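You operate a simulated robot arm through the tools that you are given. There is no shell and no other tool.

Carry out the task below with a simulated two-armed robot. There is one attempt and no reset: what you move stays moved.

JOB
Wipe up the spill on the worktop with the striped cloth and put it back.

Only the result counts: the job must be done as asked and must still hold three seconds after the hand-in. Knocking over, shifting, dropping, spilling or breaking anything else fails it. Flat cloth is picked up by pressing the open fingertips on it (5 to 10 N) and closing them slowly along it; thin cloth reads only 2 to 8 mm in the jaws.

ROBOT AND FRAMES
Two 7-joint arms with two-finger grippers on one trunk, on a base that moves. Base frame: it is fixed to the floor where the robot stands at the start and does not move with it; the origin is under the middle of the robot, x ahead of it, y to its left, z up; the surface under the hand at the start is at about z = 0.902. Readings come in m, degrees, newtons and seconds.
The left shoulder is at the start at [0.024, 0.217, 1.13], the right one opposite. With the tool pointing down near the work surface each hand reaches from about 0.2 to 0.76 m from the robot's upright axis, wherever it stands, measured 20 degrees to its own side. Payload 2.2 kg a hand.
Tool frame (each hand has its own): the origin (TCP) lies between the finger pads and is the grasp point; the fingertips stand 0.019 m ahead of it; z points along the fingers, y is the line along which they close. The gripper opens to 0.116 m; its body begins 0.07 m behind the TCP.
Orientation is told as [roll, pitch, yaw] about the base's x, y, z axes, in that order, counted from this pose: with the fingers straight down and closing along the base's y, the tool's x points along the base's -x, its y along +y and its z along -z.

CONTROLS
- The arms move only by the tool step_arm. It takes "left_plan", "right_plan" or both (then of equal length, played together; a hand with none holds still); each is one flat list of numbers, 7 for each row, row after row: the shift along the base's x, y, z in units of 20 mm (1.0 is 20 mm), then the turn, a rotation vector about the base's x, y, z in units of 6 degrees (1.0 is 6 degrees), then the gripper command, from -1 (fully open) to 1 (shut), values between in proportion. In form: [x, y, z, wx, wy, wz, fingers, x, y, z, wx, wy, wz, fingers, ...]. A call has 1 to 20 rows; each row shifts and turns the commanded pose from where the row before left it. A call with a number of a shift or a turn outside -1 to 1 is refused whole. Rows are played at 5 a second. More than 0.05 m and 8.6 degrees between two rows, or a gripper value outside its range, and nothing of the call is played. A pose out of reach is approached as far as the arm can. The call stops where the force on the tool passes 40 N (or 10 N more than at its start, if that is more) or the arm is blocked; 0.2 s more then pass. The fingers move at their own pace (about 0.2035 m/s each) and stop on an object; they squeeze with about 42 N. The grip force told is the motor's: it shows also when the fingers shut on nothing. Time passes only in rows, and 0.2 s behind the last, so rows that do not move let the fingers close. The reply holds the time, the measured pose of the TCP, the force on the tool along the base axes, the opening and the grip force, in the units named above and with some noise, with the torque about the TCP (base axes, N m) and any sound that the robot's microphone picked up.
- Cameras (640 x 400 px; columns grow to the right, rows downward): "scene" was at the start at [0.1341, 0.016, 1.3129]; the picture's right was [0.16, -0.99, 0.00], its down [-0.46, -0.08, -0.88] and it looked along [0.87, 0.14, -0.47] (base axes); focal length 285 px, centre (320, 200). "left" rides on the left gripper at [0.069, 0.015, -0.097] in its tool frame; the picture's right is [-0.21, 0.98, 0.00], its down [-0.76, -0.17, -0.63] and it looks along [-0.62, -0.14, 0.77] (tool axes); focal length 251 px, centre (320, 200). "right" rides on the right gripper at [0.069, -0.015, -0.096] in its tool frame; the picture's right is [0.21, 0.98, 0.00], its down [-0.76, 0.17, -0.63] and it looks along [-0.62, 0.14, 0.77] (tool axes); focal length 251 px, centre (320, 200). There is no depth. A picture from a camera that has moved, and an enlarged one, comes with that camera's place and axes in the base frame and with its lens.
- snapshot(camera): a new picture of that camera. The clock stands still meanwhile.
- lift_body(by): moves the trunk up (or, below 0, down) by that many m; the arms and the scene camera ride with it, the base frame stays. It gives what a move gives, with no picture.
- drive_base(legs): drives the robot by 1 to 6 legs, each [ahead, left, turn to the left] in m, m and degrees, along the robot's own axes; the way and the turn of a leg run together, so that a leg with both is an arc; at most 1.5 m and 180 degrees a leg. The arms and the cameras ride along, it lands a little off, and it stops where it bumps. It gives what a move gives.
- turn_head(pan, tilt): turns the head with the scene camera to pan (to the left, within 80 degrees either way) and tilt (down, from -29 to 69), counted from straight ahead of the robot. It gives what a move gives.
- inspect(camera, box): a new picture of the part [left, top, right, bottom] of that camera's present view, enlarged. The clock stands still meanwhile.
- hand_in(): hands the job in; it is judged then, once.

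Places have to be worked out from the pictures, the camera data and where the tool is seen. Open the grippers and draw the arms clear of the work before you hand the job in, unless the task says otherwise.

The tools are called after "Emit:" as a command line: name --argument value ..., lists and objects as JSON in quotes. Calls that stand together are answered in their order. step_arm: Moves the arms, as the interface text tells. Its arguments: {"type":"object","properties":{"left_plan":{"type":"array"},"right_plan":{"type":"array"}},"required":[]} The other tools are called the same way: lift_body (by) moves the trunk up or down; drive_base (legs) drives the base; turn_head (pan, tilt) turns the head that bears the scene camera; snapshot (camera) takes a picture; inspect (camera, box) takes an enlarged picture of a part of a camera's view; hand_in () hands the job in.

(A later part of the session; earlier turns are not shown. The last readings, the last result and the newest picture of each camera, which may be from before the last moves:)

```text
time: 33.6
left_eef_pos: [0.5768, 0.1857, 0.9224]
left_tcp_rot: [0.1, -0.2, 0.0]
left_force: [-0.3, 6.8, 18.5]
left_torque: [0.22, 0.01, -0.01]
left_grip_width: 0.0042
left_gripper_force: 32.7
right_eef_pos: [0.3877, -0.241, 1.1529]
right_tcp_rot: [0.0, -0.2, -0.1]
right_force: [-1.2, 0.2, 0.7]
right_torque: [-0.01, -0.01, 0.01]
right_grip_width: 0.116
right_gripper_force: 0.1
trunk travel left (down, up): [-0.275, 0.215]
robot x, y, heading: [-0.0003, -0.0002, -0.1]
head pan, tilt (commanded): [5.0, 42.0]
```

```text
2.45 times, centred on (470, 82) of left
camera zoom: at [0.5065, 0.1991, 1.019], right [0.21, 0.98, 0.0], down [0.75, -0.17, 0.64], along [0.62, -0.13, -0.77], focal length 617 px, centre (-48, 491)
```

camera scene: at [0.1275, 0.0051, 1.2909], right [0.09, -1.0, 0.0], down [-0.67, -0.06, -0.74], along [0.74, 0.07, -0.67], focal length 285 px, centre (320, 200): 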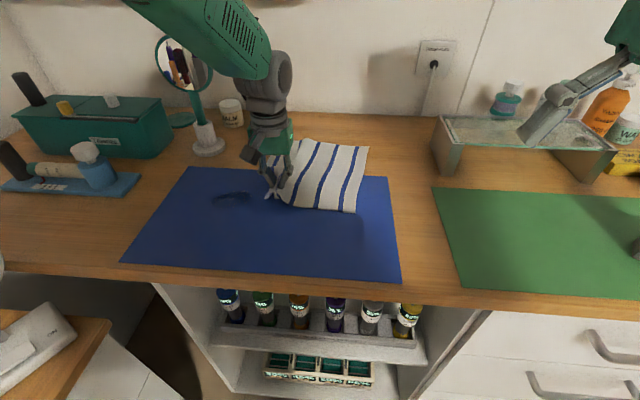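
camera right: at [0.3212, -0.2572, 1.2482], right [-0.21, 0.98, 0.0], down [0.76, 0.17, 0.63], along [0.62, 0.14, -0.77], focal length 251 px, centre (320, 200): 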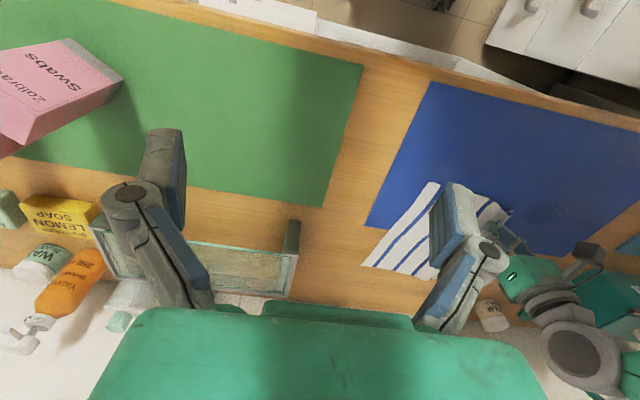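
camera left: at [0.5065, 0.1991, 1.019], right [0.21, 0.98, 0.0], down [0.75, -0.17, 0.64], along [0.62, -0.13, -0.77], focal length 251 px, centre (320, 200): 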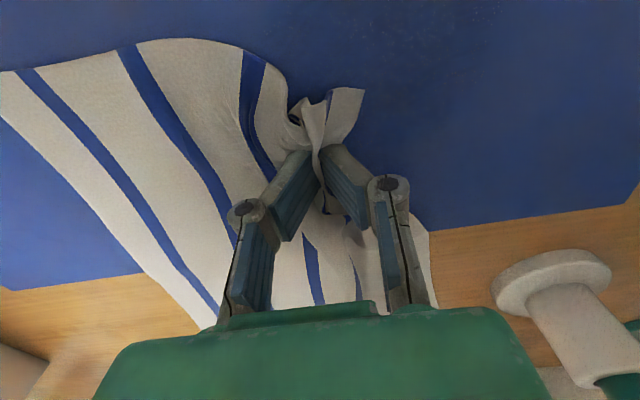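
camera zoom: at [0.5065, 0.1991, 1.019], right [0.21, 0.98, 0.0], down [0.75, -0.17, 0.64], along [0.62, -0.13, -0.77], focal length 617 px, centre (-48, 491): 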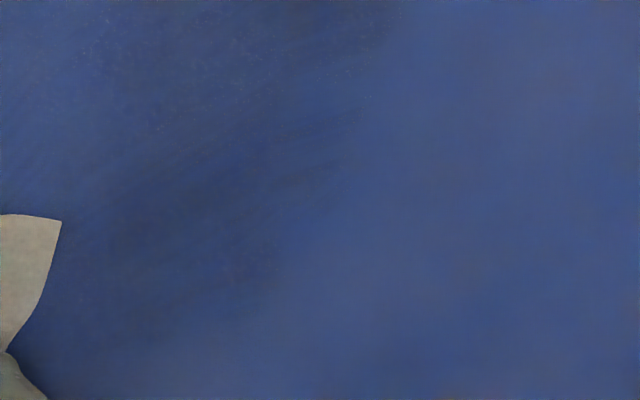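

A faint residue remains around [0.52, 0.245]. I make further passes there: +y at x ≈ 0.53, then −y at x ≈ 0.515.

Emit:
step_arm --left_plan '[-0.8, 0, 0.06, 0, 0, 0, 1, -0.8, 0, 0, 0, 0, 0, 1, -0.75, 0, 0, 0, 0, 0, 1, 0, 0.5, 0, 0, 0, 0, 1, 0, 0.5, 0, 0, 0, 0, 1, 0, 0.5, 0, 0, 0, 0, 1]'

Emit:
step_arm --left_plan '[0, 0.5, -0.01, 0, 0, 0, 1, 0, 0.5, -0.01, 0, 0, 0, 1, 0, 0.5, -0.01, 0, 0, 0, 1, 0, 0.5, 0, 0, 0, 0, 1, 0, 0.5, 0, 0, 0, 0, 1, 0, 0.5, 0, 0, 0, 0, 1]'

```text
time: 35.0
left_eef_pos: [0.5279, 0.2137, 0.9238]
left_tcp_rot: [0.1, -0.1, 0.0]
left_force: [-0.4, -3.9, 8.6]
left_torque: [-0.07, 0.0, -0.04]
left_grip_width: 0.0042
left_gripper_force: 32.3
right_eef_pos: [0.3885, -0.2425, 1.1528]
right_tcp_rot: [0.1, -0.1, 0.0]
right_force: [0.1, 0.4, 0.2]
right_torque: [0.0, 0.03, 0.0]
right_grip_width: 0.1159
right_gripper_force: 0.0
trunk travel left (down, up): [-0.275, 0.215]
robot x, y, heading: [-0.0009, -0.0015, 0.0]
head pan, tilt (commanded): [5.0, 42.0]
```

```text
time: 36.4
left_eef_pos: [0.5307, 0.2738, 0.9233]
left_tcp_rot: [0.0, -0.2, 0.0]
left_force: [0.8, -3.7, 8.5]
left_torque: [-0.06, 0.03, 0.01]
left_grip_width: 0.0044
left_gripper_force: 33.2
right_eef_pos: [0.3898, -0.2432, 1.1529]
right_tcp_rot: [0.1, -0.2, 0.0]
right_force: [0.3, 0.0, 0.0]
right_torque: [0.05, 0.01, 0.01]
right_grip_width: 0.1159
right_gripper_force: 0.2
trunk travel left (down, up): [-0.275, 0.215]
robot x, y, heading: [-0.0022, -0.0028, -0.2]
head pan, tilt (commanded): [5.0, 42.0]
```

The press now stays near 8.5 N. I stroke back along −y at x ≈ 0.515.

Emit:
step_arm --left_plan '[-0.75, 0, 0, 0, 0, 0, 1, 0, -0.5, 0, 0, 0, 0, 1, 0, -0.5, 0, 0, 0, 0, 1, 0, -0.5, 0, 0, 0, 0, 1, 0, -0.5, 0, 0, 0, 0, 1, 0, -0.5, 0, 0, 0, 0, 1]'

Emit:
step_arm --left_plan '[0, -0.5, 0, 0, 0, 0, 1, 0, -0.5, 0, 0, 0, 0, 1, 0, -0.5, 0, 0, 0, 0, 1, 0, -0.5, 0, 0, 0, 0, 1]'

Emit:
inspect --camera "left" --box '[320, 20, 560, 170]'

Emit:
inspect --camera "scene" --box '[140, 120, 400, 283]'

```text
time: 37.8
left_eef_pos: [0.5142, 0.2239, 0.9223]
left_tcp_rot: [0.0, -0.3, -0.1]
left_force: [-0.7, 4.8, 12.1]
left_torque: [0.18, 0.02, -0.05]
left_grip_width: 0.0042
left_gripper_force: 32.4
right_eef_pos: [0.3885, -0.242, 1.1522]
right_tcp_rot: [0.1, -0.1, 0.0]
right_force: [0.4, -0.4, 0.1]
right_torque: [0.02, 0.01, -0.02]
right_grip_width: 0.1161
right_gripper_force: 0.1
trunk travel left (down, up): [-0.275, 0.215]
robot x, y, heading: [-0.003, -0.0008, -0.1]
head pan, tilt (commanded): [5.0, 42.0]
```

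```text
time: 38.8
left_eef_pos: [0.5133, 0.1842, 0.9225]
left_tcp_rot: [0.1, 0.0, -0.1]
left_force: [-0.5, 1.9, 3.9]
left_torque: [0.09, 0.0, 0.01]
left_grip_width: 0.0039
left_gripper_force: 32.6
right_eef_pos: [0.389, -0.2417, 1.1506]
right_tcp_rot: [0.1, -0.1, -0.1]
right_force: [-0.4, -0.1, 0.2]
right_torque: [-0.05, 0.01, -0.01]
right_grip_width: 0.1161
right_gripper_force: 0.0
trunk travel left (down, up): [-0.275, 0.215]
robot x, y, heading: [0.0015, -0.0, -0.0]
head pan, tilt (commanded): [5.0, 42.0]
```

```text
2.67 times, centred on (440, 95) of left
camera zoom: at [0.4443, 0.1988, 1.0195], right [0.21, 0.98, 0.0], down [0.76, -0.17, 0.63], along [0.62, -0.13, -0.77], focal length 670 px, centre (0, 480)
```

zoom: 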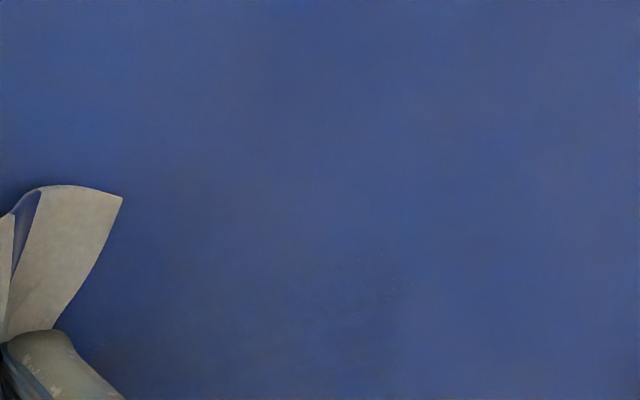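

```text
2.45 times, centred on (270, 202) of scene
camera zoom: at [0.1263, 0.0053, 1.291], right [0.09, -1.0, 0.0], down [-0.67, -0.06, -0.74], along [0.74, 0.07, -0.67], focal length 699 px, centre (443, 196)
```

zoom: 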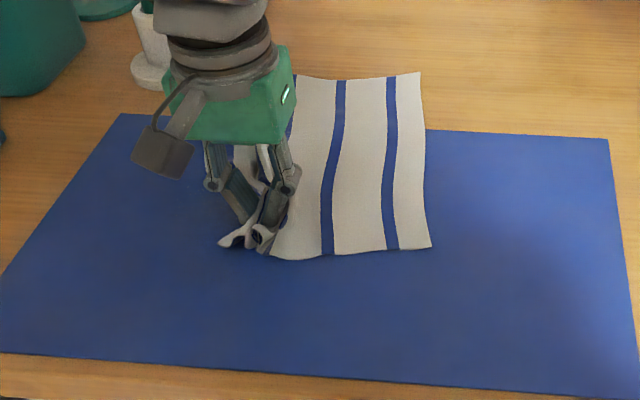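

Nearly clean; a few faint specks may be left around x 0.53–0.56. I make two more passes: +y at x ≈ 0.545 and −y at x ≈ 0.565.

Emit:
step_arm --left_plan '[0.8, -0.25, -0.05, 0, 0, 0, 1, 0.8, -0.25, 0, 0, 0, 0, 1, 0, 0.5, 0, 0, 0, 0, 1, 0, 0.5, 0, 0, 0, 0, 1, 0, 0.5, 0, 0, 0, 0, 1, 0, 0.5, 0, 0, 0, 0, 1, 0, 0.5, 0, 0, 0, 0, 1]'

Emit:
step_arm --left_plan '[0, 0.5, 0, 0, 0, 0, 1, 0, 0.5, 0, 0, 0, 0, 1, 0, 0.5, 0, 0, 0, 0, 1, 0, 0.5, 0, 0, 0, 0, 1, 0, 0.5, 0, 0, 0, 0, 1]'

```text
time: 40.4
left_eef_pos: [0.5447, 0.2241, 0.9227]
left_tcp_rot: [0.1, -0.2, -0.1]
left_force: [-0.4, -4.3, 11.9]
left_torque: [-0.02, 0.01, -0.02]
left_grip_width: 0.004
left_gripper_force: 32.9
right_eef_pos: [0.3885, -0.2416, 1.153]
right_tcp_rot: [0.0, -0.1, 0.0]
right_force: [-0.2, -1.2, 1.1]
right_torque: [0.02, 0.01, -0.01]
right_grip_width: 0.1163
right_gripper_force: 0.1
trunk travel left (down, up): [-0.275, 0.215]
robot x, y, heading: [0.0009, 0.0031, 0.0]
head pan, tilt (commanded): [5.0, 42.0]
```

```text
time: 41.6
left_eef_pos: [0.5464, 0.2754, 0.9221]
left_tcp_rot: [0.1, -0.1, 0.1]
left_force: [0.0, -1.9, 6.2]
left_torque: [0.01, 0.04, 0.03]
left_grip_width: 0.0042
left_gripper_force: 32.6
right_eef_pos: [0.3888, -0.2414, 1.1523]
right_tcp_rot: [0.1, -0.2, 0.0]
right_force: [-0.2, -0.3, 0.0]
right_torque: [0.01, -0.02, 0.0]
right_grip_width: 0.1163
right_gripper_force: 0.1
trunk travel left (down, up): [-0.275, 0.215]
robot x, y, heading: [0.0039, 0.0026, -0.2]
head pan, tilt (commanded): [5.0, 42.0]
```

Emit:
step_arm --left_plan '[0.9, 0, -0.02, 0, 0, 0, 1, 0, -0.5, 0, 0, 0, 0, 1, 0, -0.5, 0, 0, 0, 0, 1, 0, -0.5, 0, 0, 0, 0, 1, 0, -0.5, 0, 0, 0, 0, 1, 0, -0.5, 0, 0, 0, 0, 1]'

Emit:
step_arm --left_plan '[0, -0.5, 0, 0, 0, 0, 1, 0, -0.5, 0, 0, 0, 0, 1, 0, -0.5, 0, 0, 0, 0, 1, 0, -0.5, 0, 0, 0, 0, 1, 0, -0.5, 0, 0, 0, 0, 1]'

Emit:
inspect --camera "left" --box '[320, 0, 560, 150]'

Emit:
inspect --camera "scene" --box '[140, 120, 400, 283]'

```text
time: 43.0
left_eef_pos: [0.5654, 0.2254, 0.9228]
left_tcp_rot: [0.1, -0.3, 0.0]
left_force: [0.8, 6.8, 20.8]
left_torque: [0.25, 0.03, -0.01]
left_grip_width: 0.0044
left_gripper_force: 33.0
right_eef_pos: [0.387, -0.2413, 1.1536]
right_tcp_rot: [-0.1, -0.1, 0.0]
right_force: [0.2, -0.4, -0.5]
right_torque: [-0.01, -0.03, 0.02]
right_grip_width: 0.1162
right_gripper_force: 0.2
trunk travel left (down, up): [-0.275, 0.215]
robot x, y, heading: [-0.0041, -0.0006, 0.1]
head pan, tilt (commanded): [5.0, 42.0]
```

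```text
time: 44.2
left_eef_pos: [0.5647, 0.1761, 0.9228]
left_tcp_rot: [0.1, -0.4, 0.1]
left_force: [-0.1, 9.8, 27.0]
left_torque: [0.31, 0.03, -0.02]
left_grip_width: 0.0045
left_gripper_force: 33.0
right_eef_pos: [0.3878, -0.2416, 1.1531]
right_tcp_rot: [0.0, -0.2, 0.0]
right_force: [-0.3, -0.2, -0.2]
right_torque: [0.02, 0.0, -0.01]
right_grip_width: 0.1162
right_gripper_force: 0.1
trunk travel left (down, up): [-0.275, 0.215]
robot x, y, heading: [-0.0026, -0.0001, -0.1]
head pan, tilt (commanded): [5.0, 42.0]
```

```text
2.67 times, centred on (440, 75) of left
camera zoom: at [0.4944, 0.1905, 1.019], right [0.21, 0.98, 0.0], down [0.75, -0.17, 0.64], along [0.62, -0.14, -0.77], focal length 670 px, centre (0, 533)
```

zoom: 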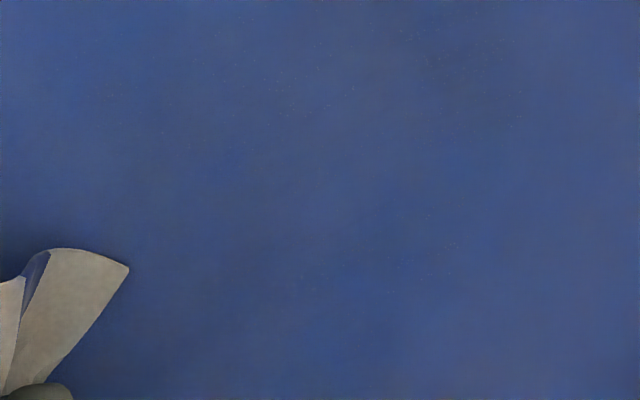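

```text
2.45 times, centred on (270, 202) of scene
camera zoom: at [0.1236, 0.0064, 1.2915], right [0.09, -1.0, 0.0], down [-0.67, -0.06, -0.74], along [0.74, 0.06, -0.67], focal length 699 px, centre (443, 196)
```

zoom: 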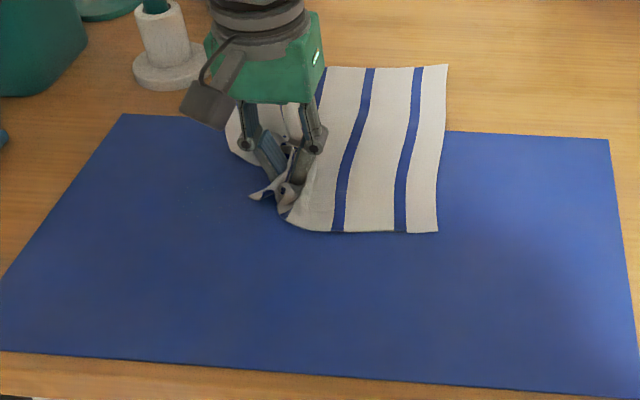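

The mat looks clean. Now I bring the cloth back: I lift 6 mm and push the held corner along [+0.07, −0.14] slowly, checking halfway.

Emit:
step_arm --left_plan '[0, 0, 0.35, 0, 0, 0, 1, 0, 0, 0.1, 0, 0, 0, 1, 0.3, -0.6, 0, 0, 0, 0, 1, 0.3, -0.6, 0, 0, 0, 0, 1, 0.3, -0.6, 0, 0, 0, 0, 1, 0.3, -0.6, 0, 0, 0, 0, 1, 0.3, -0.6, 0, 0, 0, 0, 1, 0.3, -0.6, 0, 0, 0, 0, 1, 0, 0, 0, 0, 0, 0, 1]'

Emit:
snapshot --camera "left"

Emit:
inspect --camera "scene" --box '[160, 110, 440, 285]'

```text
time: 46.2
left_eef_pos: [0.6019, 0.101, 0.9298]
left_tcp_rot: [0.1, -0.1, 0.0]
left_force: [0.5, -0.1, 0.7]
left_torque: [-0.04, 0.01, -0.04]
left_grip_width: 0.0043
left_gripper_force: 32.6
right_eef_pos: [0.3893, -0.2424, 1.1526]
right_tcp_rot: [0.1, -0.2, 0.0]
right_force: [0.1, 0.4, 0.0]
right_torque: [-0.01, -0.01, 0.01]
right_grip_width: 0.1161
right_gripper_force: 0.1
trunk travel left (down, up): [-0.275, 0.215]
robot x, y, heading: [-0.0046, -0.0004, -0.1]
head pan, tilt (commanded): [5.0, 42.0]
```

```text
taken
camera left: at [0.5325, 0.116, 1.0264], right [0.21, 0.98, 0.0], down [0.76, -0.17, 0.63], along [0.62, -0.13, -0.77], focal length 251 px, centre (320, 200)
```

left: 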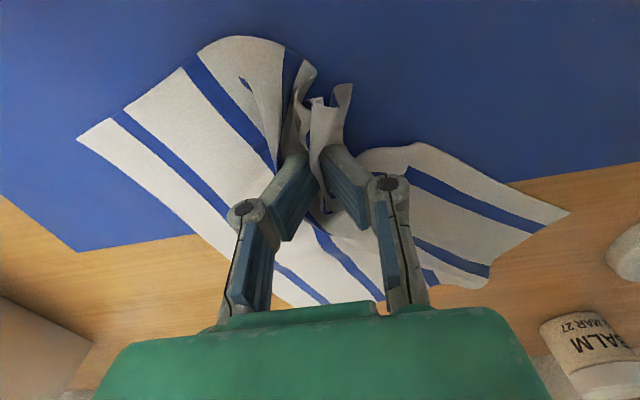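

```text
2.29 times, centred on (300, 198) of scene
camera zoom: at [0.1273, 0.0046, 1.2909], right [0.09, -1.0, 0.0], down [-0.67, -0.06, -0.74], along [0.74, 0.07, -0.67], focal length 651 px, centre (366, 206)
```

zoom: 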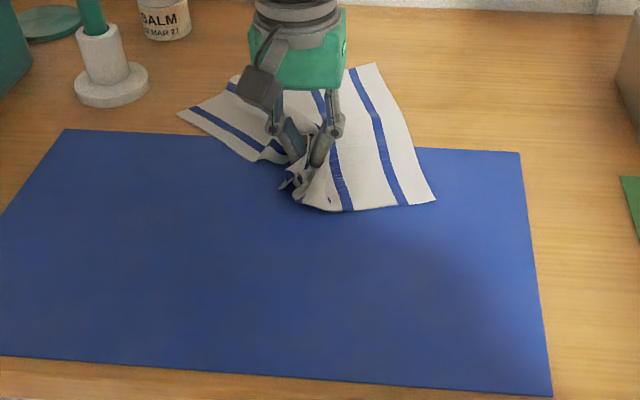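

The held corner came back to [0.602, 0.101], but the cloth has bunched and swung its far-left flap toward the mirror. I pull the corner diagonally back toward [0.53, 0.175] so that the cloth straightens out behind it.

Emit:
step_arm --left_plan '[-0.5, 0.5, 0, 0, 0, 0, 1, -0.5, 0.5, 0, 0, 0, 0, 1, -0.5, 0.5, 0, 0, 0, 0, 1, -0.5, 0.5, 0, 0, 0, 0, 1, -0.5, 0.5, 0, 0, 0, 0, 1, -0.5, 0.5, 0, 0, 0, 0, 1, -0.5, 0.5, 0, 0, 0, 0, 1, 0, 0, 0, 0, 0, 0, 1]'

Emit:
snapshot --camera "left"

Emit:
inspect --camera "scene" --box '[160, 110, 440, 285]'

```text
time: 48.0
left_eef_pos: [0.5309, 0.1729, 0.9295]
left_tcp_rot: [0.0, -0.1, 0.0]
left_force: [-0.1, -0.5, 0.1]
left_torque: [-0.01, -0.01, 0.03]
left_grip_width: 0.0042
left_gripper_force: 33.1
right_eef_pos: [0.3887, -0.2419, 1.1511]
right_tcp_rot: [0.1, -0.1, 0.0]
right_force: [1.3, -1.2, 0.5]
right_torque: [0.01, 0.0, 0.0]
right_grip_width: 0.1161
right_gripper_force: 0.0
trunk travel left (down, up): [-0.275, 0.215]
robot x, y, heading: [-0.0009, -0.0015, -0.0]
head pan, tilt (commanded): [5.0, 42.0]
```

```text
taken
camera left: at [0.4612, 0.187, 1.0263], right [0.21, 0.98, 0.0], down [0.76, -0.17, 0.63], along [0.62, -0.13, -0.77], focal length 251 px, centre (320, 200)
```

left: 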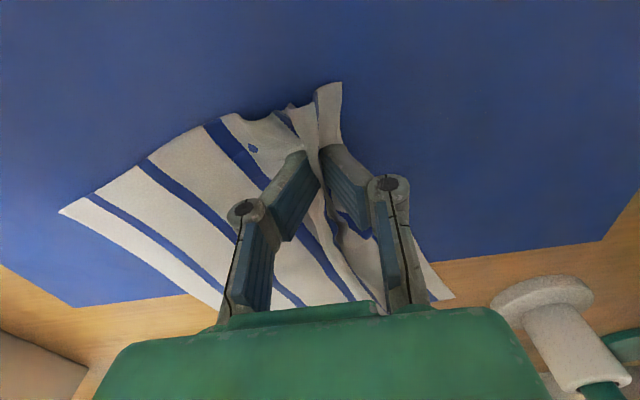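

```text
2.29 times, centred on (300, 198) of scene
camera zoom: at [0.1273, 0.0052, 1.2909], right [0.09, -1.0, 0.0], down [-0.67, -0.06, -0.74], along [0.74, 0.07, -0.67], focal length 651 px, centre (366, 206)
```

zoom: 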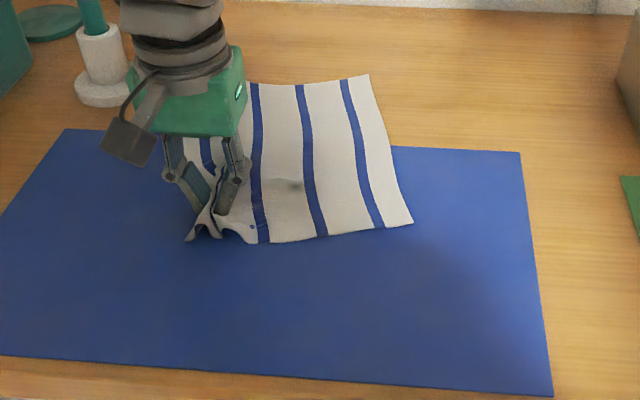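

The cloth now lies flat, turned roughly 10–15° and displaced by about [−0.1, +0.12]. I lower onto the mat, open the fingers slowly and lift away.

Emit:
step_arm --left_plan '[0, 0, -0.2, 0, 0, 0, 1, 0, 0, 0, 0, 0, 0, 0.9, 0, 0, 0, 0, 0, 0, 0.8, 0, 0, 0, 0, 0, 0, 0.7, 0, 0, 0, 0, 0, 0, 0.6, 0, 0, 0, 0, 0, 0, 0.5, 0, 0, 0, 0, 0, 0, 0.4, 0, 0, 0.3, 0, 0, 0, 0.4, 0, 0, 0.6, 0, 0, 0, 0.4, 0, 0, 1, 0, 0, 0, 0.4, 0, 0, 1, 0, 0, 0, 0.4, 0, 0, 1, 0, 0, 0, 0.4, 0, 0, 0, 0, 0, 0, 0.4]'

Emit:
snapshot --camera "left"

Emit:
inspect --camera "scene" --box '[160, 110, 440, 285]'

```text
time: 50.8
left_eef_pos: [0.5304, 0.172, 1.0053]
left_tcp_rot: [0.1, -0.1, 0.0]
left_force: [0.9, -0.4, -0.3]
left_torque: [0.0, 0.01, 0.02]
left_grip_width: 0.0349
left_gripper_force: 0.0
right_eef_pos: [0.3883, -0.2417, 1.152]
right_tcp_rot: [0.0, -0.1, 0.0]
right_force: [0.1, -0.3, 0.3]
right_torque: [0.01, 0.04, 0.04]
right_grip_width: 0.1159
right_gripper_force: 0.1
trunk travel left (down, up): [-0.275, 0.215]
robot x, y, heading: [0.0001, 0.0022, -0.1]
head pan, tilt (commanded): [5.0, 42.0]
```

```text
taken
camera left: at [0.462, 0.1868, 1.1019], right [0.21, 0.98, 0.0], down [0.76, -0.17, 0.63], along [0.62, -0.13, -0.77], focal length 251 px, centre (320, 200)
```

left: 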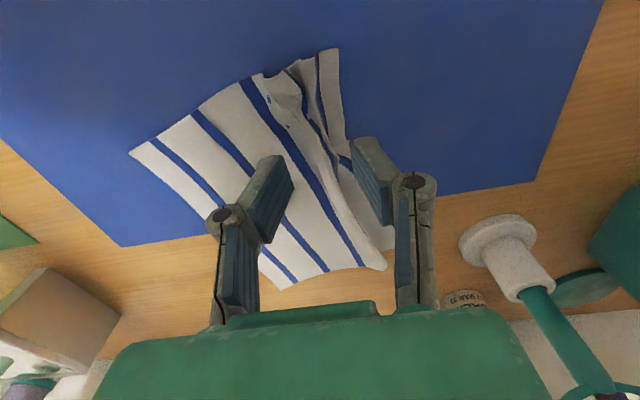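

```text
2.29 times, centred on (300, 198) of scene
camera zoom: at [0.1272, 0.0053, 1.2909], right [0.09, -1.0, 0.0], down [-0.67, -0.06, -0.74], along [0.74, 0.07, -0.67], focal length 651 px, centre (366, 206)
```

zoom: 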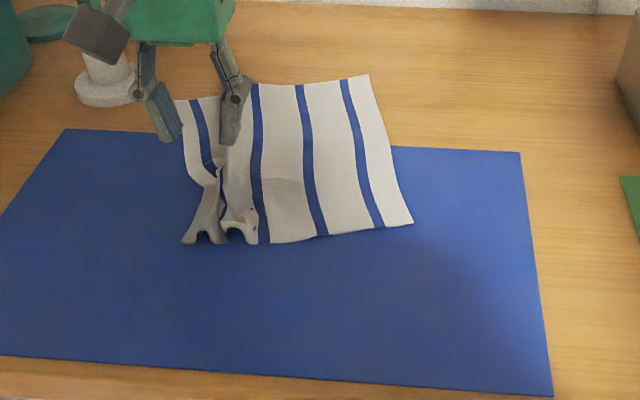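

The cloth is released with a crease at its near-left. I draw the left hand up and aside for a clear view of the mat and cloth.

Emit:
step_arm --left_plan '[0, 0, 1, 0, 0, 0, 0.4, -0.3, 1, 1, 0, 0, 0, 0.4, -0.3, 1, 1, 0, 0, 0, 0.4, -0.3, 1, 1, 0, 0, 0, 0.4, -0.3, 1, 0, 0, 0, 0, 0.4, -0.3, 1, 0, 0, 0, 0, 0.4, -0.3, 1, 0, 0, 0, 0, 0.4, -0.3, 1, 0, 0, 0, 0, 0.4, -0.3, 1, 0, 0, 0, 0, 0.4, 0, 0, 0, 0, 0, 0, 0.4]'

Emit:
snapshot --camera "scene"

Emit:
inspect --camera "scene" --box '[160, 110, 440, 285]'

Emit:
snapshot --camera "left"

```text
time: 53.0
left_eef_pos: [0.4835, 0.3332, 1.0854]
left_tcp_rot: [0.0, -0.1, 0.0]
left_force: [-0.6, 0.4, -0.2]
left_torque: [-0.01, -0.03, -0.02]
left_grip_width: 0.0349
left_gripper_force: 0.1
right_eef_pos: [0.3898, -0.2398, 1.1528]
right_tcp_rot: [0.1, -0.2, -0.1]
right_force: [-1.0, 0.4, 0.4]
right_torque: [0.0, -0.04, 0.01]
right_grip_width: 0.116
right_gripper_force: 0.1
trunk travel left (down, up): [-0.275, 0.215]
robot x, y, heading: [0.0013, -0.002, -0.2]
head pan, tilt (commanded): [5.0, 42.0]
```

```text
taken
camera scene: at [0.1266, 0.007, 1.291], right [0.09, -1.0, 0.0], down [-0.67, -0.06, -0.74], along [0.74, 0.06, -0.67], focal length 285 px, centre (320, 200)
```

scene: 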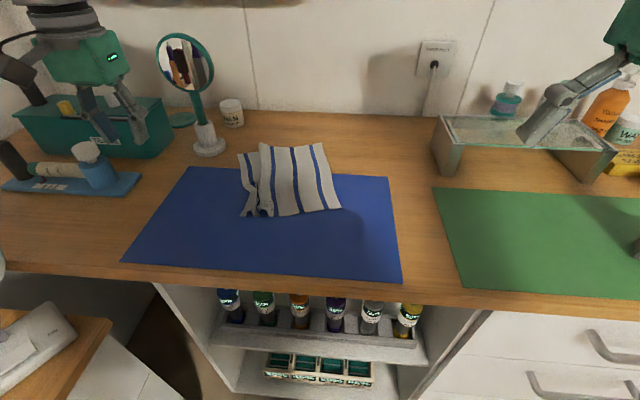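

```text
2.29 times, centred on (300, 198) of scene
camera zoom: at [0.1266, 0.007, 1.291], right [0.09, -1.0, 0.0], down [-0.67, -0.06, -0.74], along [0.74, 0.06, -0.67], focal length 651 px, centre (366, 206)
```

zoom: 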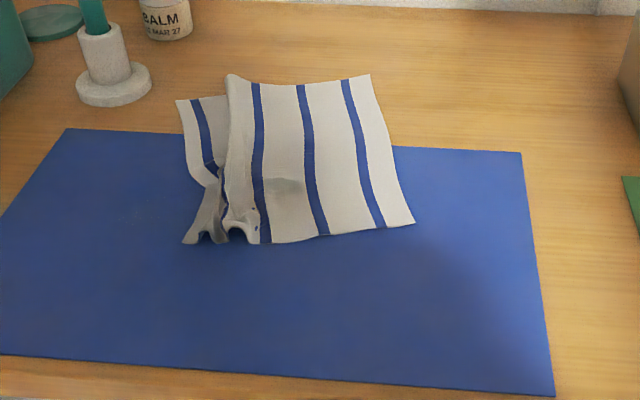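

```text
taken
camera left: at [0.4136, 0.3484, 1.1811], right [0.21, 0.98, 0.0], down [0.76, -0.17, 0.63], along [0.62, -0.14, -0.77], focal length 251 px, centre (320, 200)
```

left: 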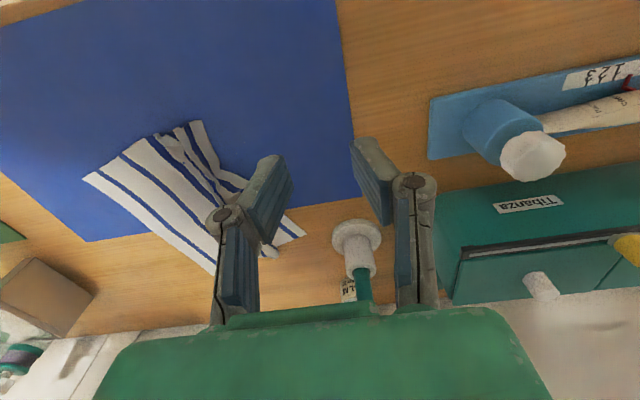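

The cloth lies with a fold near its left stripe; the spill area is mostly in view, so I check it closely.

Emit:
inspect --camera "scene" --box '[190, 170, 278, 225]'

Emit:
inspect --camera "left" --box '[150, 40, 342, 160]'

```text
7.27 times, centred on (234, 198) of scene
camera zoom: at [0.1266, 0.007, 1.291], right [0.09, -1.0, 0.0], down [-0.67, -0.06, -0.74], along [0.74, 0.06, -0.67], focal length 2072 px, centre (946, 218)
```

zoom: 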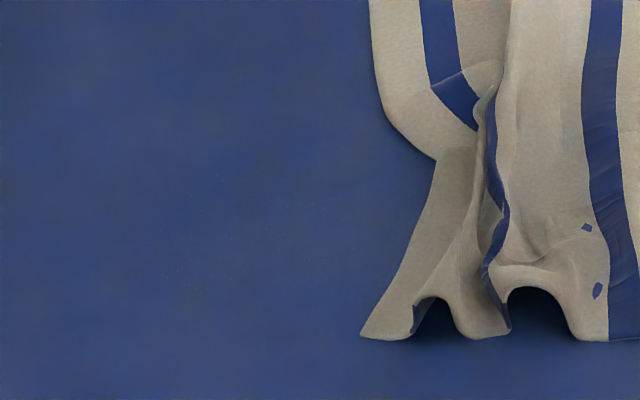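

```text
3.33 times, centred on (246, 100) of left
camera zoom: at [0.4136, 0.3484, 1.1811], right [0.21, 0.98, 0.0], down [0.76, -0.17, 0.63], along [0.62, -0.14, -0.77], focal length 838 px, centre (567, 533)
```

zoom: 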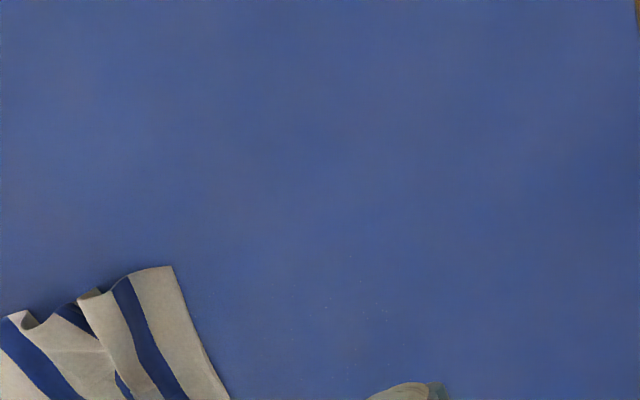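

The mat is clean except possibly a few specks near [0.52, 0.245]. To slide the cloth back I bring the right hand over the cloth's right half, tilted about 18° forward for reach, fingers about 6 cm open.

Emit:
step_arm --right_plan '[0.85, 0.99, 0, 0, -1, 0, 0, 0.85, 0.99, 0, 0, -1, 0, 0, 0.85, 0.99, 0, 0, -1, 0, 0, 0.85, 0.99, 0, 0, 0, 0, 0, 0.85, 0.99, 0, 0, 0, 0, 0, 0.85, 0.99, 0, 0, 0, 0, 0, 0.85, 0.99, 0, 0, 0, 0, 0, 0.85, 0.99, -0.5, 0, 0, 0, 0, 0.85, 0.99, -1, 0, 0, 0, 0, 0.85, 0.99, -1, 0, 0, 0, 0, 0.85, 0.99, -1, 0, 0, 0, 0, 0.85, 0.99, -1, 0, 0, 0, 0, 0.85, 0.99, -1, 0, 0, 0, 0, 0.85, 0.99, -1, 0, 0, 0, 0, 0.85, 0.99, -1, 0, 0, 0, 0, 0.85, 0.99, -1, 0, 0, 0, 0, 0, 0, 0, 0, 0, 0, 0]'

Emit:
snapshot --camera "right"

Emit:
snapshot --camera "scene"

```text
time: 56.6
left_eef_pos: [0.4814, 0.3332, 1.0854]
left_tcp_rot: [-0.1, -0.1, 0.1]
left_force: [-0.6, -0.3, -0.2]
left_torque: [0.02, 0.02, -0.01]
left_grip_width: 0.0348
left_gripper_force: 0.1
right_eef_pos: [0.6593, 0.0744, 0.9842]
right_tcp_rot: [-0.2, -18.2, 0.2]
right_force: [-0.1, 0.1, 0.0]
right_torque: [0.03, 0.0, 0.05]
right_grip_width: 0.058
right_gripper_force: 0.0
trunk travel left (down, up): [-0.275, 0.215]
robot x, y, heading: [0.0034, -0.0055, -0.2]
head pan, tilt (commanded): [5.0, 42.0]
```

```text
taken
camera right: at [0.5645, 0.0609, 1.0539], right [-0.2, 0.98, -0.07], down [0.52, 0.17, 0.84], along [0.83, 0.13, -0.54], focal length 251 px, centre (320, 200)
```

right: 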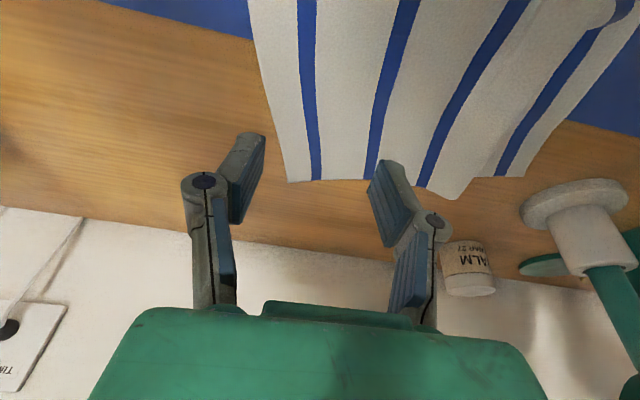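

```text
taken
camera scene: at [0.1268, 0.0095, 1.2911], right [0.09, -1.0, 0.0], down [-0.67, -0.06, -0.74], along [0.74, 0.06, -0.67], focal length 285 px, centre (320, 200)
```

scene: 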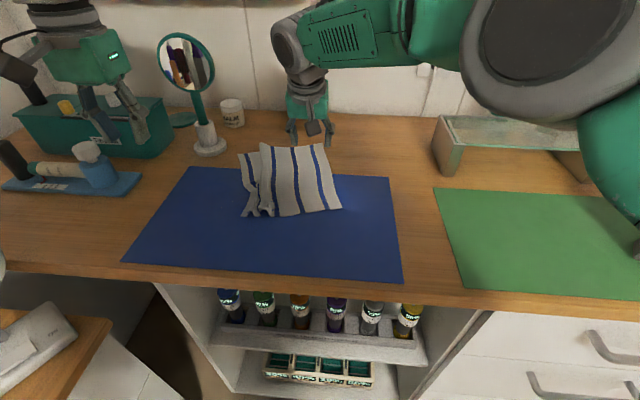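

The fingers would come down about 1 cm inside the cloth's right edge; I shift 2 cm more to the left and descend to just above the cloth.

Emit:
step_arm --right_plan '[0, 1, -0.5, 0, 0, 0, 0, 0, 0, -1, 0, 0, 0, 0, 0, 0, -0.6, 0, 0, 0, 0, 0, 0, -0.15, 0, 0, 0, 0, 0, 0, 0, 0, 0, 0, 0]'

Emit:
step_arm --right_plan '[0, 0, -0.2, 0, 0, 0, 0, 0, 0, 0, 0, 0, 0, 0]'

Emit:
step_arm --right_plan '[0, 0, -0.12, 0, 0, 0, 0, 0, 0, 0, 0, 0, 0, 0]'

```text
time: 57.8
left_eef_pos: [0.4828, 0.3339, 1.084]
left_tcp_rot: [-0.1, -0.2, 0.0]
left_force: [0.5, 0.4, -1.3]
left_torque: [0.04, -0.03, -0.03]
left_grip_width: 0.0352
left_gripper_force: 0.0
right_eef_pos: [0.6616, 0.0957, 0.9382]
right_tcp_rot: [-0.1, -18.1, 0.0]
right_force: [1.0, 0.3, -0.4]
right_torque: [0.0, 0.06, 0.01]
right_grip_width: 0.0581
right_gripper_force: 0.1
trunk travel left (down, up): [-0.275, 0.215]
robot x, y, heading: [0.0024, -0.0034, 0.1]
head pan, tilt (commanded): [5.0, 42.0]
```

```text
time: 58.4
left_eef_pos: [0.4832, 0.3338, 1.0843]
left_tcp_rot: [0.1, -0.1, 0.0]
left_force: [0.1, 0.0, 0.7]
left_torque: [0.02, -0.02, -0.03]
left_grip_width: 0.0347
left_gripper_force: 0.0
right_eef_pos: [0.6621, 0.0959, 0.9331]
right_tcp_rot: [0.0, -18.2, 0.0]
right_force: [-0.4, 0.2, 0.6]
right_torque: [-0.01, 0.0, -0.02]
right_grip_width: 0.058
right_gripper_force: 0.2
trunk travel left (down, up): [-0.275, 0.215]
robot x, y, heading: [-0.0007, -0.0042, -0.1]
head pan, tilt (commanded): [5.0, 42.0]
```

```text
time: 59.0
left_eef_pos: [0.4832, 0.3339, 1.0834]
left_tcp_rot: [0.0, 0.0, 0.0]
left_force: [-0.1, 0.7, 0.1]
left_torque: [0.0, 0.02, 0.01]
left_grip_width: 0.035
left_gripper_force: 0.1
right_eef_pos: [0.6619, 0.0968, 0.9317]
right_tcp_rot: [0.1, -18.0, 0.0]
right_force: [-0.2, -0.4, -0.6]
right_torque: [0.01, -0.03, 0.0]
right_grip_width: 0.0581
right_gripper_force: 0.0
trunk travel left (down, up): [-0.275, 0.215]
robot x, y, heading: [0.0001, 0.0006, 0.2]
head pan, tilt (commanded): [5.0, 42.0]
```

No contact yet at z = 0.932; I continue down in small steps.

Emit:
step_arm --right_plan '[0, 0, -0.12, 0, 0, 0, 0, 0, 0, 0, 0, 0, 0, 0]'

Emit:
step_arm --right_plan '[0, 0, -0.12, 0, 0, 0, 0, 0, 0, 0, 0, 0, 0, 0]'

Emit:
step_arm --right_plan '[0, 0, -0.1, 0, 0, 0, 0, 0, 0, 0, 0, 0, 0, 0]'

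```text
time: 59.6
left_eef_pos: [0.4833, 0.3344, 1.0842]
left_tcp_rot: [0.1, -0.1, 0.0]
left_force: [-0.2, 0.3, 0.5]
left_torque: [-0.01, 0.0, 0.0]
left_grip_width: 0.0348
left_gripper_force: 0.0
right_eef_pos: [0.6606, 0.0959, 0.9288]
right_tcp_rot: [0.0, -18.1, 0.0]
right_force: [0.1, 0.0, 0.7]
right_torque: [0.01, -0.01, 0.02]
right_grip_width: 0.0582
right_gripper_force: 0.1
trunk travel left (down, up): [-0.275, 0.215]
robot x, y, heading: [-0.0016, 0.0028, 0.1]
head pan, tilt (commanded): [5.0, 42.0]
```

```text
time: 60.2
left_eef_pos: [0.4828, 0.3337, 1.0838]
left_tcp_rot: [0.1, -0.1, 0.0]
left_force: [0.1, -0.2, -0.8]
left_torque: [-0.01, 0.01, -0.02]
left_grip_width: 0.035
left_gripper_force: 0.0
right_eef_pos: [0.6615, 0.0963, 0.927]
right_tcp_rot: [-0.1, -18.1, 0.0]
right_force: [-0.3, 0.2, 0.4]
right_torque: [-0.01, 0.0, -0.04]
right_grip_width: 0.0579
right_gripper_force: 0.1
trunk travel left (down, up): [-0.275, 0.215]
robot x, y, heading: [0.0002, 0.0001, -0.1]
head pan, tilt (commanded): [5.0, 42.0]
```

```text
time: 60.8
left_eef_pos: [0.4825, 0.3349, 1.0838]
left_tcp_rot: [0.1, -0.2, 0.0]
left_force: [0.5, -0.3, -0.5]
left_torque: [-0.02, -0.02, -0.01]
left_grip_width: 0.0345
left_gripper_force: 0.0
right_eef_pos: [0.6612, 0.0968, 0.9263]
right_tcp_rot: [0.0, -18.1, 0.0]
right_force: [1.0, 0.5, -0.4]
right_torque: [-0.02, 0.0, -0.03]
right_grip_width: 0.0581
right_gripper_force: 0.1
trunk travel left (down, up): [-0.275, 0.215]
robot x, y, heading: [0.0003, -0.0023, -0.0]
head pan, tilt (commanded): [5.0, 42.0]
```

Emit:
step_arm --right_plan '[0, 0, -0.1, 0, 0, 0, 0, 0, 0, 0, 0, 0, 0, 0]'

Emit:
step_arm --right_plan '[0, 0, -0.1, 0, 0, 0, 0, 0, 0, 0, 0, 0, 0, 0]'

```text
time: 61.4
left_eef_pos: [0.483, 0.3337, 1.0848]
left_tcp_rot: [0.0, -0.1, -0.1]
left_force: [-0.1, -0.3, 0.4]
left_torque: [-0.02, -0.01, -0.01]
left_grip_width: 0.0347
left_gripper_force: 0.1
right_eef_pos: [0.6623, 0.0976, 0.9233]
right_tcp_rot: [0.0, -18.2, 0.1]
right_force: [0.2, -0.9, 1.0]
right_torque: [0.01, 0.03, -0.01]
right_grip_width: 0.058
right_gripper_force: 0.1
trunk travel left (down, up): [-0.275, 0.215]
robot x, y, heading: [0.0018, 0.0004, -0.1]
head pan, tilt (commanded): [5.0, 42.0]
```

```text
time: 62.0
left_eef_pos: [0.4825, 0.3353, 1.0855]
left_tcp_rot: [0.1, -0.2, 0.0]
left_force: [-0.6, 0.5, -0.5]
left_torque: [0.0, -0.01, -0.01]
left_grip_width: 0.0348
left_gripper_force: 0.0
right_eef_pos: [0.6621, 0.0974, 0.923]
right_tcp_rot: [0.0, -18.3, 0.0]
right_force: [0.2, 1.1, 9.7]
right_torque: [0.19, 0.04, 0.02]
right_grip_width: 0.0586
right_gripper_force: 0.6
trunk travel left (down, up): [-0.275, 0.215]
robot x, y, heading: [-0.0031, 0.0002, 0.1]
head pan, tilt (commanded): [5.0, 42.0]
```

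Contact at 9.7 N. I try a 6 cm slide along −y with the fingers pressed on the cloth.

Emit:
step_arm --right_plan '[0, -0.5, 0, 0, 0, 0, 0, 0, -0.5, 0, 0, 0, 0, 0, 0, -0.5, 0, 0, 0, 0, 0, 0, -0.5, 0, 0, 0, 0, 0, 0, -0.5, 0, 0, 0, 0, 0, 0, -0.5, 0, 0, 0, 0, 0]'

Emit:
snapshot --camera "scene"

Emit:
inspect --camera "scene" --box '[200, 110, 400, 235]'

```text
time: 63.4
left_eef_pos: [0.4823, 0.3336, 1.0843]
left_tcp_rot: [-0.1, -0.2, 0.0]
left_force: [0.6, 0.0, -0.1]
left_torque: [-0.01, -0.01, 0.02]
left_grip_width: 0.035
left_gripper_force: 0.0
right_eef_pos: [0.6611, 0.0347, 0.9218]
right_tcp_rot: [0.0, -18.3, 0.0]
right_force: [0.7, -0.5, 12.0]
right_torque: [0.04, 0.05, 0.02]
right_grip_width: 0.0585
right_gripper_force: 0.0
trunk travel left (down, up): [-0.275, 0.215]
robot x, y, heading: [0.0029, 0.0004, -0.2]
head pan, tilt (commanded): [5.0, 42.0]
```

```text
taken
camera scene: at [0.1258, 0.009, 1.2912], right [0.09, -1.0, 0.0], down [-0.67, -0.06, -0.74], along [0.74, 0.06, -0.67], focal length 285 px, centre (320, 200)
```

scene: 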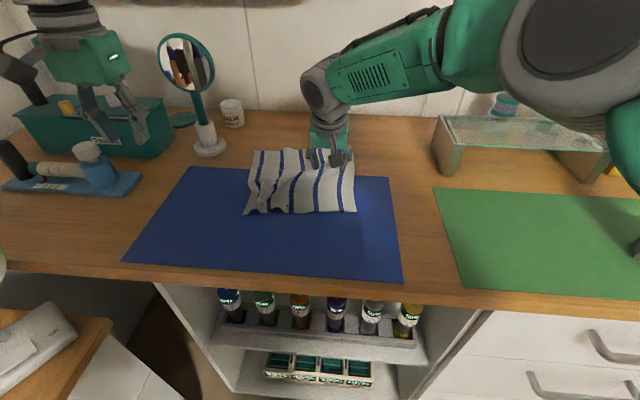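

```text
3.20 times, centred on (300, 172) of scene
camera zoom: at [0.1258, 0.009, 1.2912], right [0.09, -1.0, 0.0], down [-0.67, -0.06, -0.74], along [0.74, 0.06, -0.67], focal length 912 px, centre (384, 288)
```

zoom: 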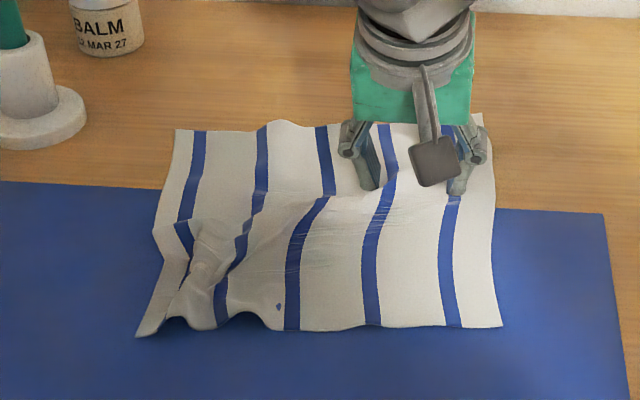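

Sliding works very well: the cloth followed, the fold opened and all stripes are visible. The cloth still needs about [+0.09, −0.14], so I keep sliding that way.

Emit:
step_arm --right_plan '[0.2, -0.5, 0, 0, 0, 0, 0, 0.2, -0.5, 0, 0, 0, 0, 0, 0.2, -0.5, 0, 0, 0, 0, 0, 0.2, -0.5, 0, 0, 0, 0, 0, 0.2, -0.5, 0, 0, 0, 0, 0, 0.2, -0.5, 0, 0, 0, 0, 0]'

Emit:
inspect --camera "scene" --box '[200, 110, 400, 235]'

```text
time: 64.8
left_eef_pos: [0.4821, 0.3334, 1.0844]
left_tcp_rot: [0.0, -0.1, 0.0]
left_force: [-0.2, 0.5, 0.4]
left_torque: [-0.04, 0.02, 0.0]
left_grip_width: 0.0347
left_gripper_force: 0.1
right_eef_pos: [0.6864, -0.0256, 0.9218]
right_tcp_rot: [0.0, -18.2, 0.0]
right_force: [0.2, -0.3, 6.3]
right_torque: [0.02, 0.03, -0.02]
right_grip_width: 0.0576
right_gripper_force: 0.1
trunk travel left (down, up): [-0.275, 0.215]
robot x, y, heading: [-0.0025, 0.0003, -0.1]
head pan, tilt (commanded): [5.0, 42.0]
```

```text
3.20 times, centred on (300, 172) of scene
camera zoom: at [0.1269, 0.0087, 1.291], right [0.09, -1.0, 0.0], down [-0.67, -0.06, -0.74], along [0.74, 0.06, -0.67], focal length 912 px, centre (384, 288)
```

zoom: 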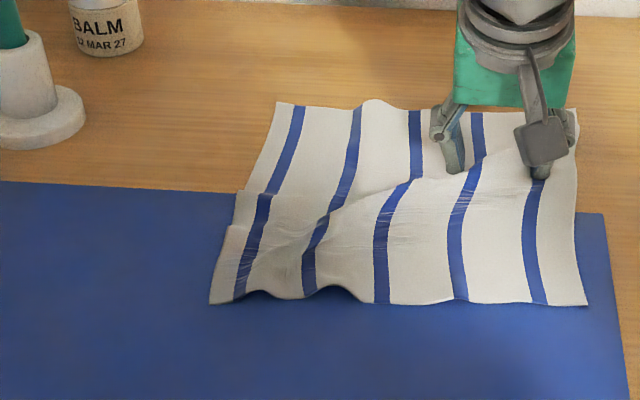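

The cloth is nearly flat and aligned; its centre is at about [0.66, 0.03] against the original [0.72, −0.044]. I slide by [+0.06, −0.074].

Emit:
step_arm --right_plan '[0.3, -0.5, -0.03, 0, 0, 0, 0, 0.4, -0.5, 0, 0, 0, 0, 0, 0.5, -0.5, 0, 0, 0, 0, 0, 0.5, -0.5, 0, 0, 0, 0, 0, 0.5, -0.5, 0, 0, 0, 0, 0, 0.5, -0.5, 0, 0, 0, 0, 0]'

Emit:
inspect --camera "scene" --box '[240, 100, 460, 237]'

```text
time: 66.2
left_eef_pos: [0.4821, 0.3355, 1.0843]
left_tcp_rot: [-0.1, -0.1, 0.0]
left_force: [0.9, -0.8, -0.3]
left_torque: [-0.01, 0.04, -0.01]
left_grip_width: 0.0347
left_gripper_force: 0.0
right_eef_pos: [0.7384, -0.0852, 0.9224]
right_tcp_rot: [0.0, -18.1, 0.0]
right_force: [1.6, -0.3, 5.7]
right_torque: [0.01, 0.05, 0.04]
right_grip_width: 0.0569
right_gripper_force: 0.2
trunk travel left (down, up): [-0.275, 0.215]
robot x, y, heading: [0.0017, 0.0009, -0.3]
head pan, tilt (commanded): [5.0, 42.0]
```

```text
2.91 times, centred on (350, 168) of scene
camera zoom: at [0.1275, 0.0083, 1.2909], right [0.09, -1.0, 0.0], down [-0.67, -0.06, -0.74], along [0.74, 0.06, -0.67], focal length 829 px, centre (233, 292)
```

zoom: 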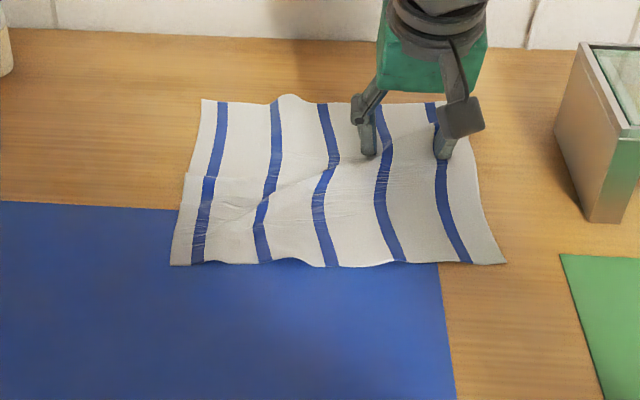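

Comparing with the original picture, the cloth is about 1.4 cm too far left and 1.1 cm too near. I make that last small slide.

Emit:
step_arm --right_plan '[0.3, -0.38, -0.03, 0, 0, 0, 0, 0.3, -0.38, 0, 0, 0, 0, 0, 0, 0, 0, 0, 0, 0, 0]'

Emit:
inspect --camera "scene" --box '[240, 100, 460, 237]'

```text
time: 67.0
left_eef_pos: [0.4818, 0.3346, 1.0845]
left_tcp_rot: [0.0, -0.1, 0.0]
left_force: [-0.5, 0.0, -1.4]
left_torque: [0.04, -0.01, 0.01]
left_grip_width: 0.0348
left_gripper_force: 0.1
right_eef_pos: [0.7508, -0.0998, 0.921]
right_tcp_rot: [0.0, -18.3, 0.0]
right_force: [-0.2, 0.3, 14.2]
right_torque: [-0.01, 0.05, -0.01]
right_grip_width: 0.0572
right_gripper_force: 5.5
trunk travel left (down, up): [-0.275, 0.215]
robot x, y, heading: [-0.0029, 0.0003, 0.0]
head pan, tilt (commanded): [5.0, 42.0]
```

```text
2.91 times, centred on (350, 168) of scene
camera zoom: at [0.1265, 0.0088, 1.2911], right [0.09, -1.0, 0.0], down [-0.67, -0.06, -0.74], along [0.74, 0.06, -0.67], focal length 829 px, centre (233, 292)
```

zoom: 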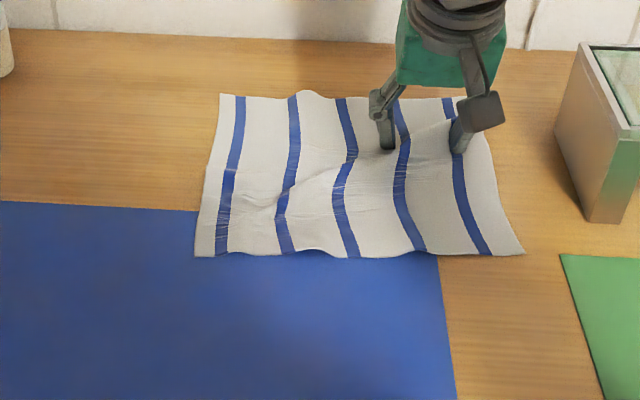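

All four corners now match the original picture within about 3 px. I lift the right hand straight up and away.

Emit:
step_arm --right_plan '[0, 0, 0.3, 0, 0, 0, 0, 0, 0, 0.6, 0, 0, 0, 0, 0, 0, 1, 0, 0, 0, 0, 0, 0, 1, 0, 0, 0, 0, 0, 0, 1, 0, 0, 0, 0, 0, 0, 1, 0, 0, 0, 0, 0, 0, 1, 0, 0, 0, 0, -0.8, -0.5, 1, 0, 0, 0, 0, -1, -0.5, 1, 0, 0, 0, 0, -1, -0.5, 1, 0, 0, 0, 0, -1, -0.5, 0.5, 0, 0, 0, 0, -1, -0.5, 0, 0, 0, 0, 0, -1, -0.5, 0, 0, 1, 0, 0, -1, -0.5, 0, 0, 1, 0, 0, -1, -0.5, 0, 0, 1, 0, 0, -1, -0.5, 0, 0, 0, 0, 0, -1, -0.5, 0, 0, 0, 0, 0]'

Emit:
snapshot --camera "scene"

Emit:
inspect --camera "scene" --box '[240, 100, 460, 237]'

Emit:
inspect --camera "left" --box '[100, 20, 340, 170]'

```text
time: 70.6
left_eef_pos: [0.4818, 0.3348, 1.085]
left_tcp_rot: [0.0, -0.1, 0.0]
left_force: [-0.8, 0.3, 0.3]
left_torque: [0.02, 0.0, 0.0]
left_grip_width: 0.0348
left_gripper_force: 0.0
right_eef_pos: [0.5549, -0.2009, 1.1065]
right_tcp_rot: [0.1, -0.1, 0.0]
right_force: [-0.8, 0.0, -0.3]
right_torque: [-0.03, 0.0, -0.01]
right_grip_width: 0.0581
right_gripper_force: 0.0
trunk travel left (down, up): [-0.275, 0.215]
robot x, y, heading: [-0.0017, -0.0012, -0.1]
head pan, tilt (commanded): [5.0, 42.0]
```

```text
taken
camera scene: at [0.1263, 0.0071, 1.2911], right [0.09, -1.0, 0.0], down [-0.67, -0.06, -0.74], along [0.74, 0.06, -0.67], focal length 285 px, centre (320, 200)
```

scene: 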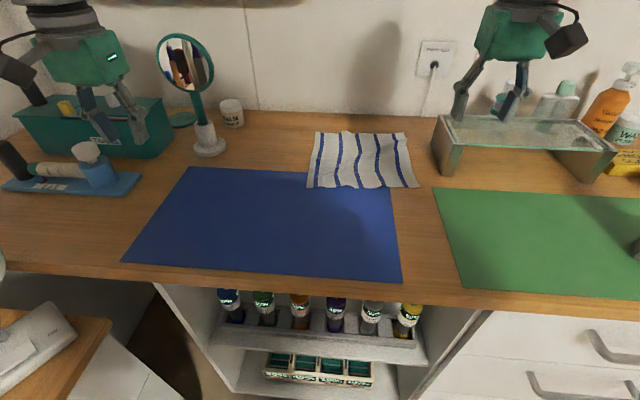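

```text
2.91 times, centred on (350, 168) of scene
camera zoom: at [0.1263, 0.0071, 1.2911], right [0.09, -1.0, 0.0], down [-0.67, -0.06, -0.74], along [0.74, 0.06, -0.67], focal length 829 px, centre (233, 292)
```

zoom: 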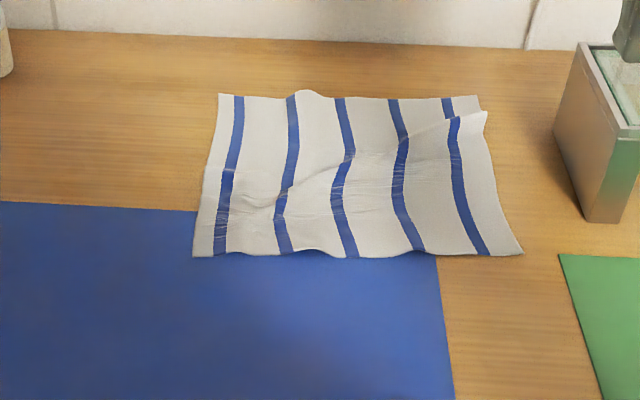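

```text
2.67 times, centred on (220, 95) of left
camera zoom: at [0.4127, 0.3484, 1.1815], right [0.21, 0.98, 0.0], down [0.75, -0.17, 0.63], along [0.62, -0.14, -0.77], focal length 670 px, centre (587, 480)
```

zoom: 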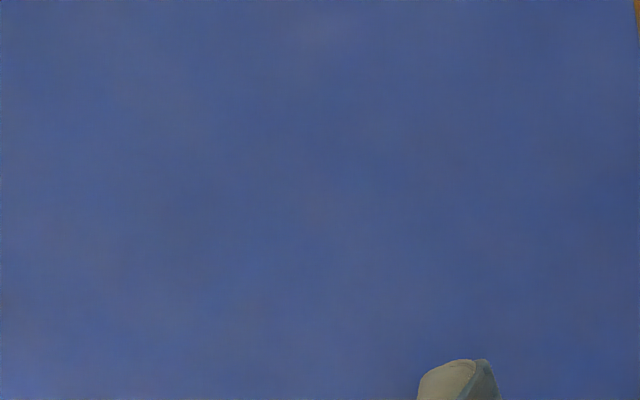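

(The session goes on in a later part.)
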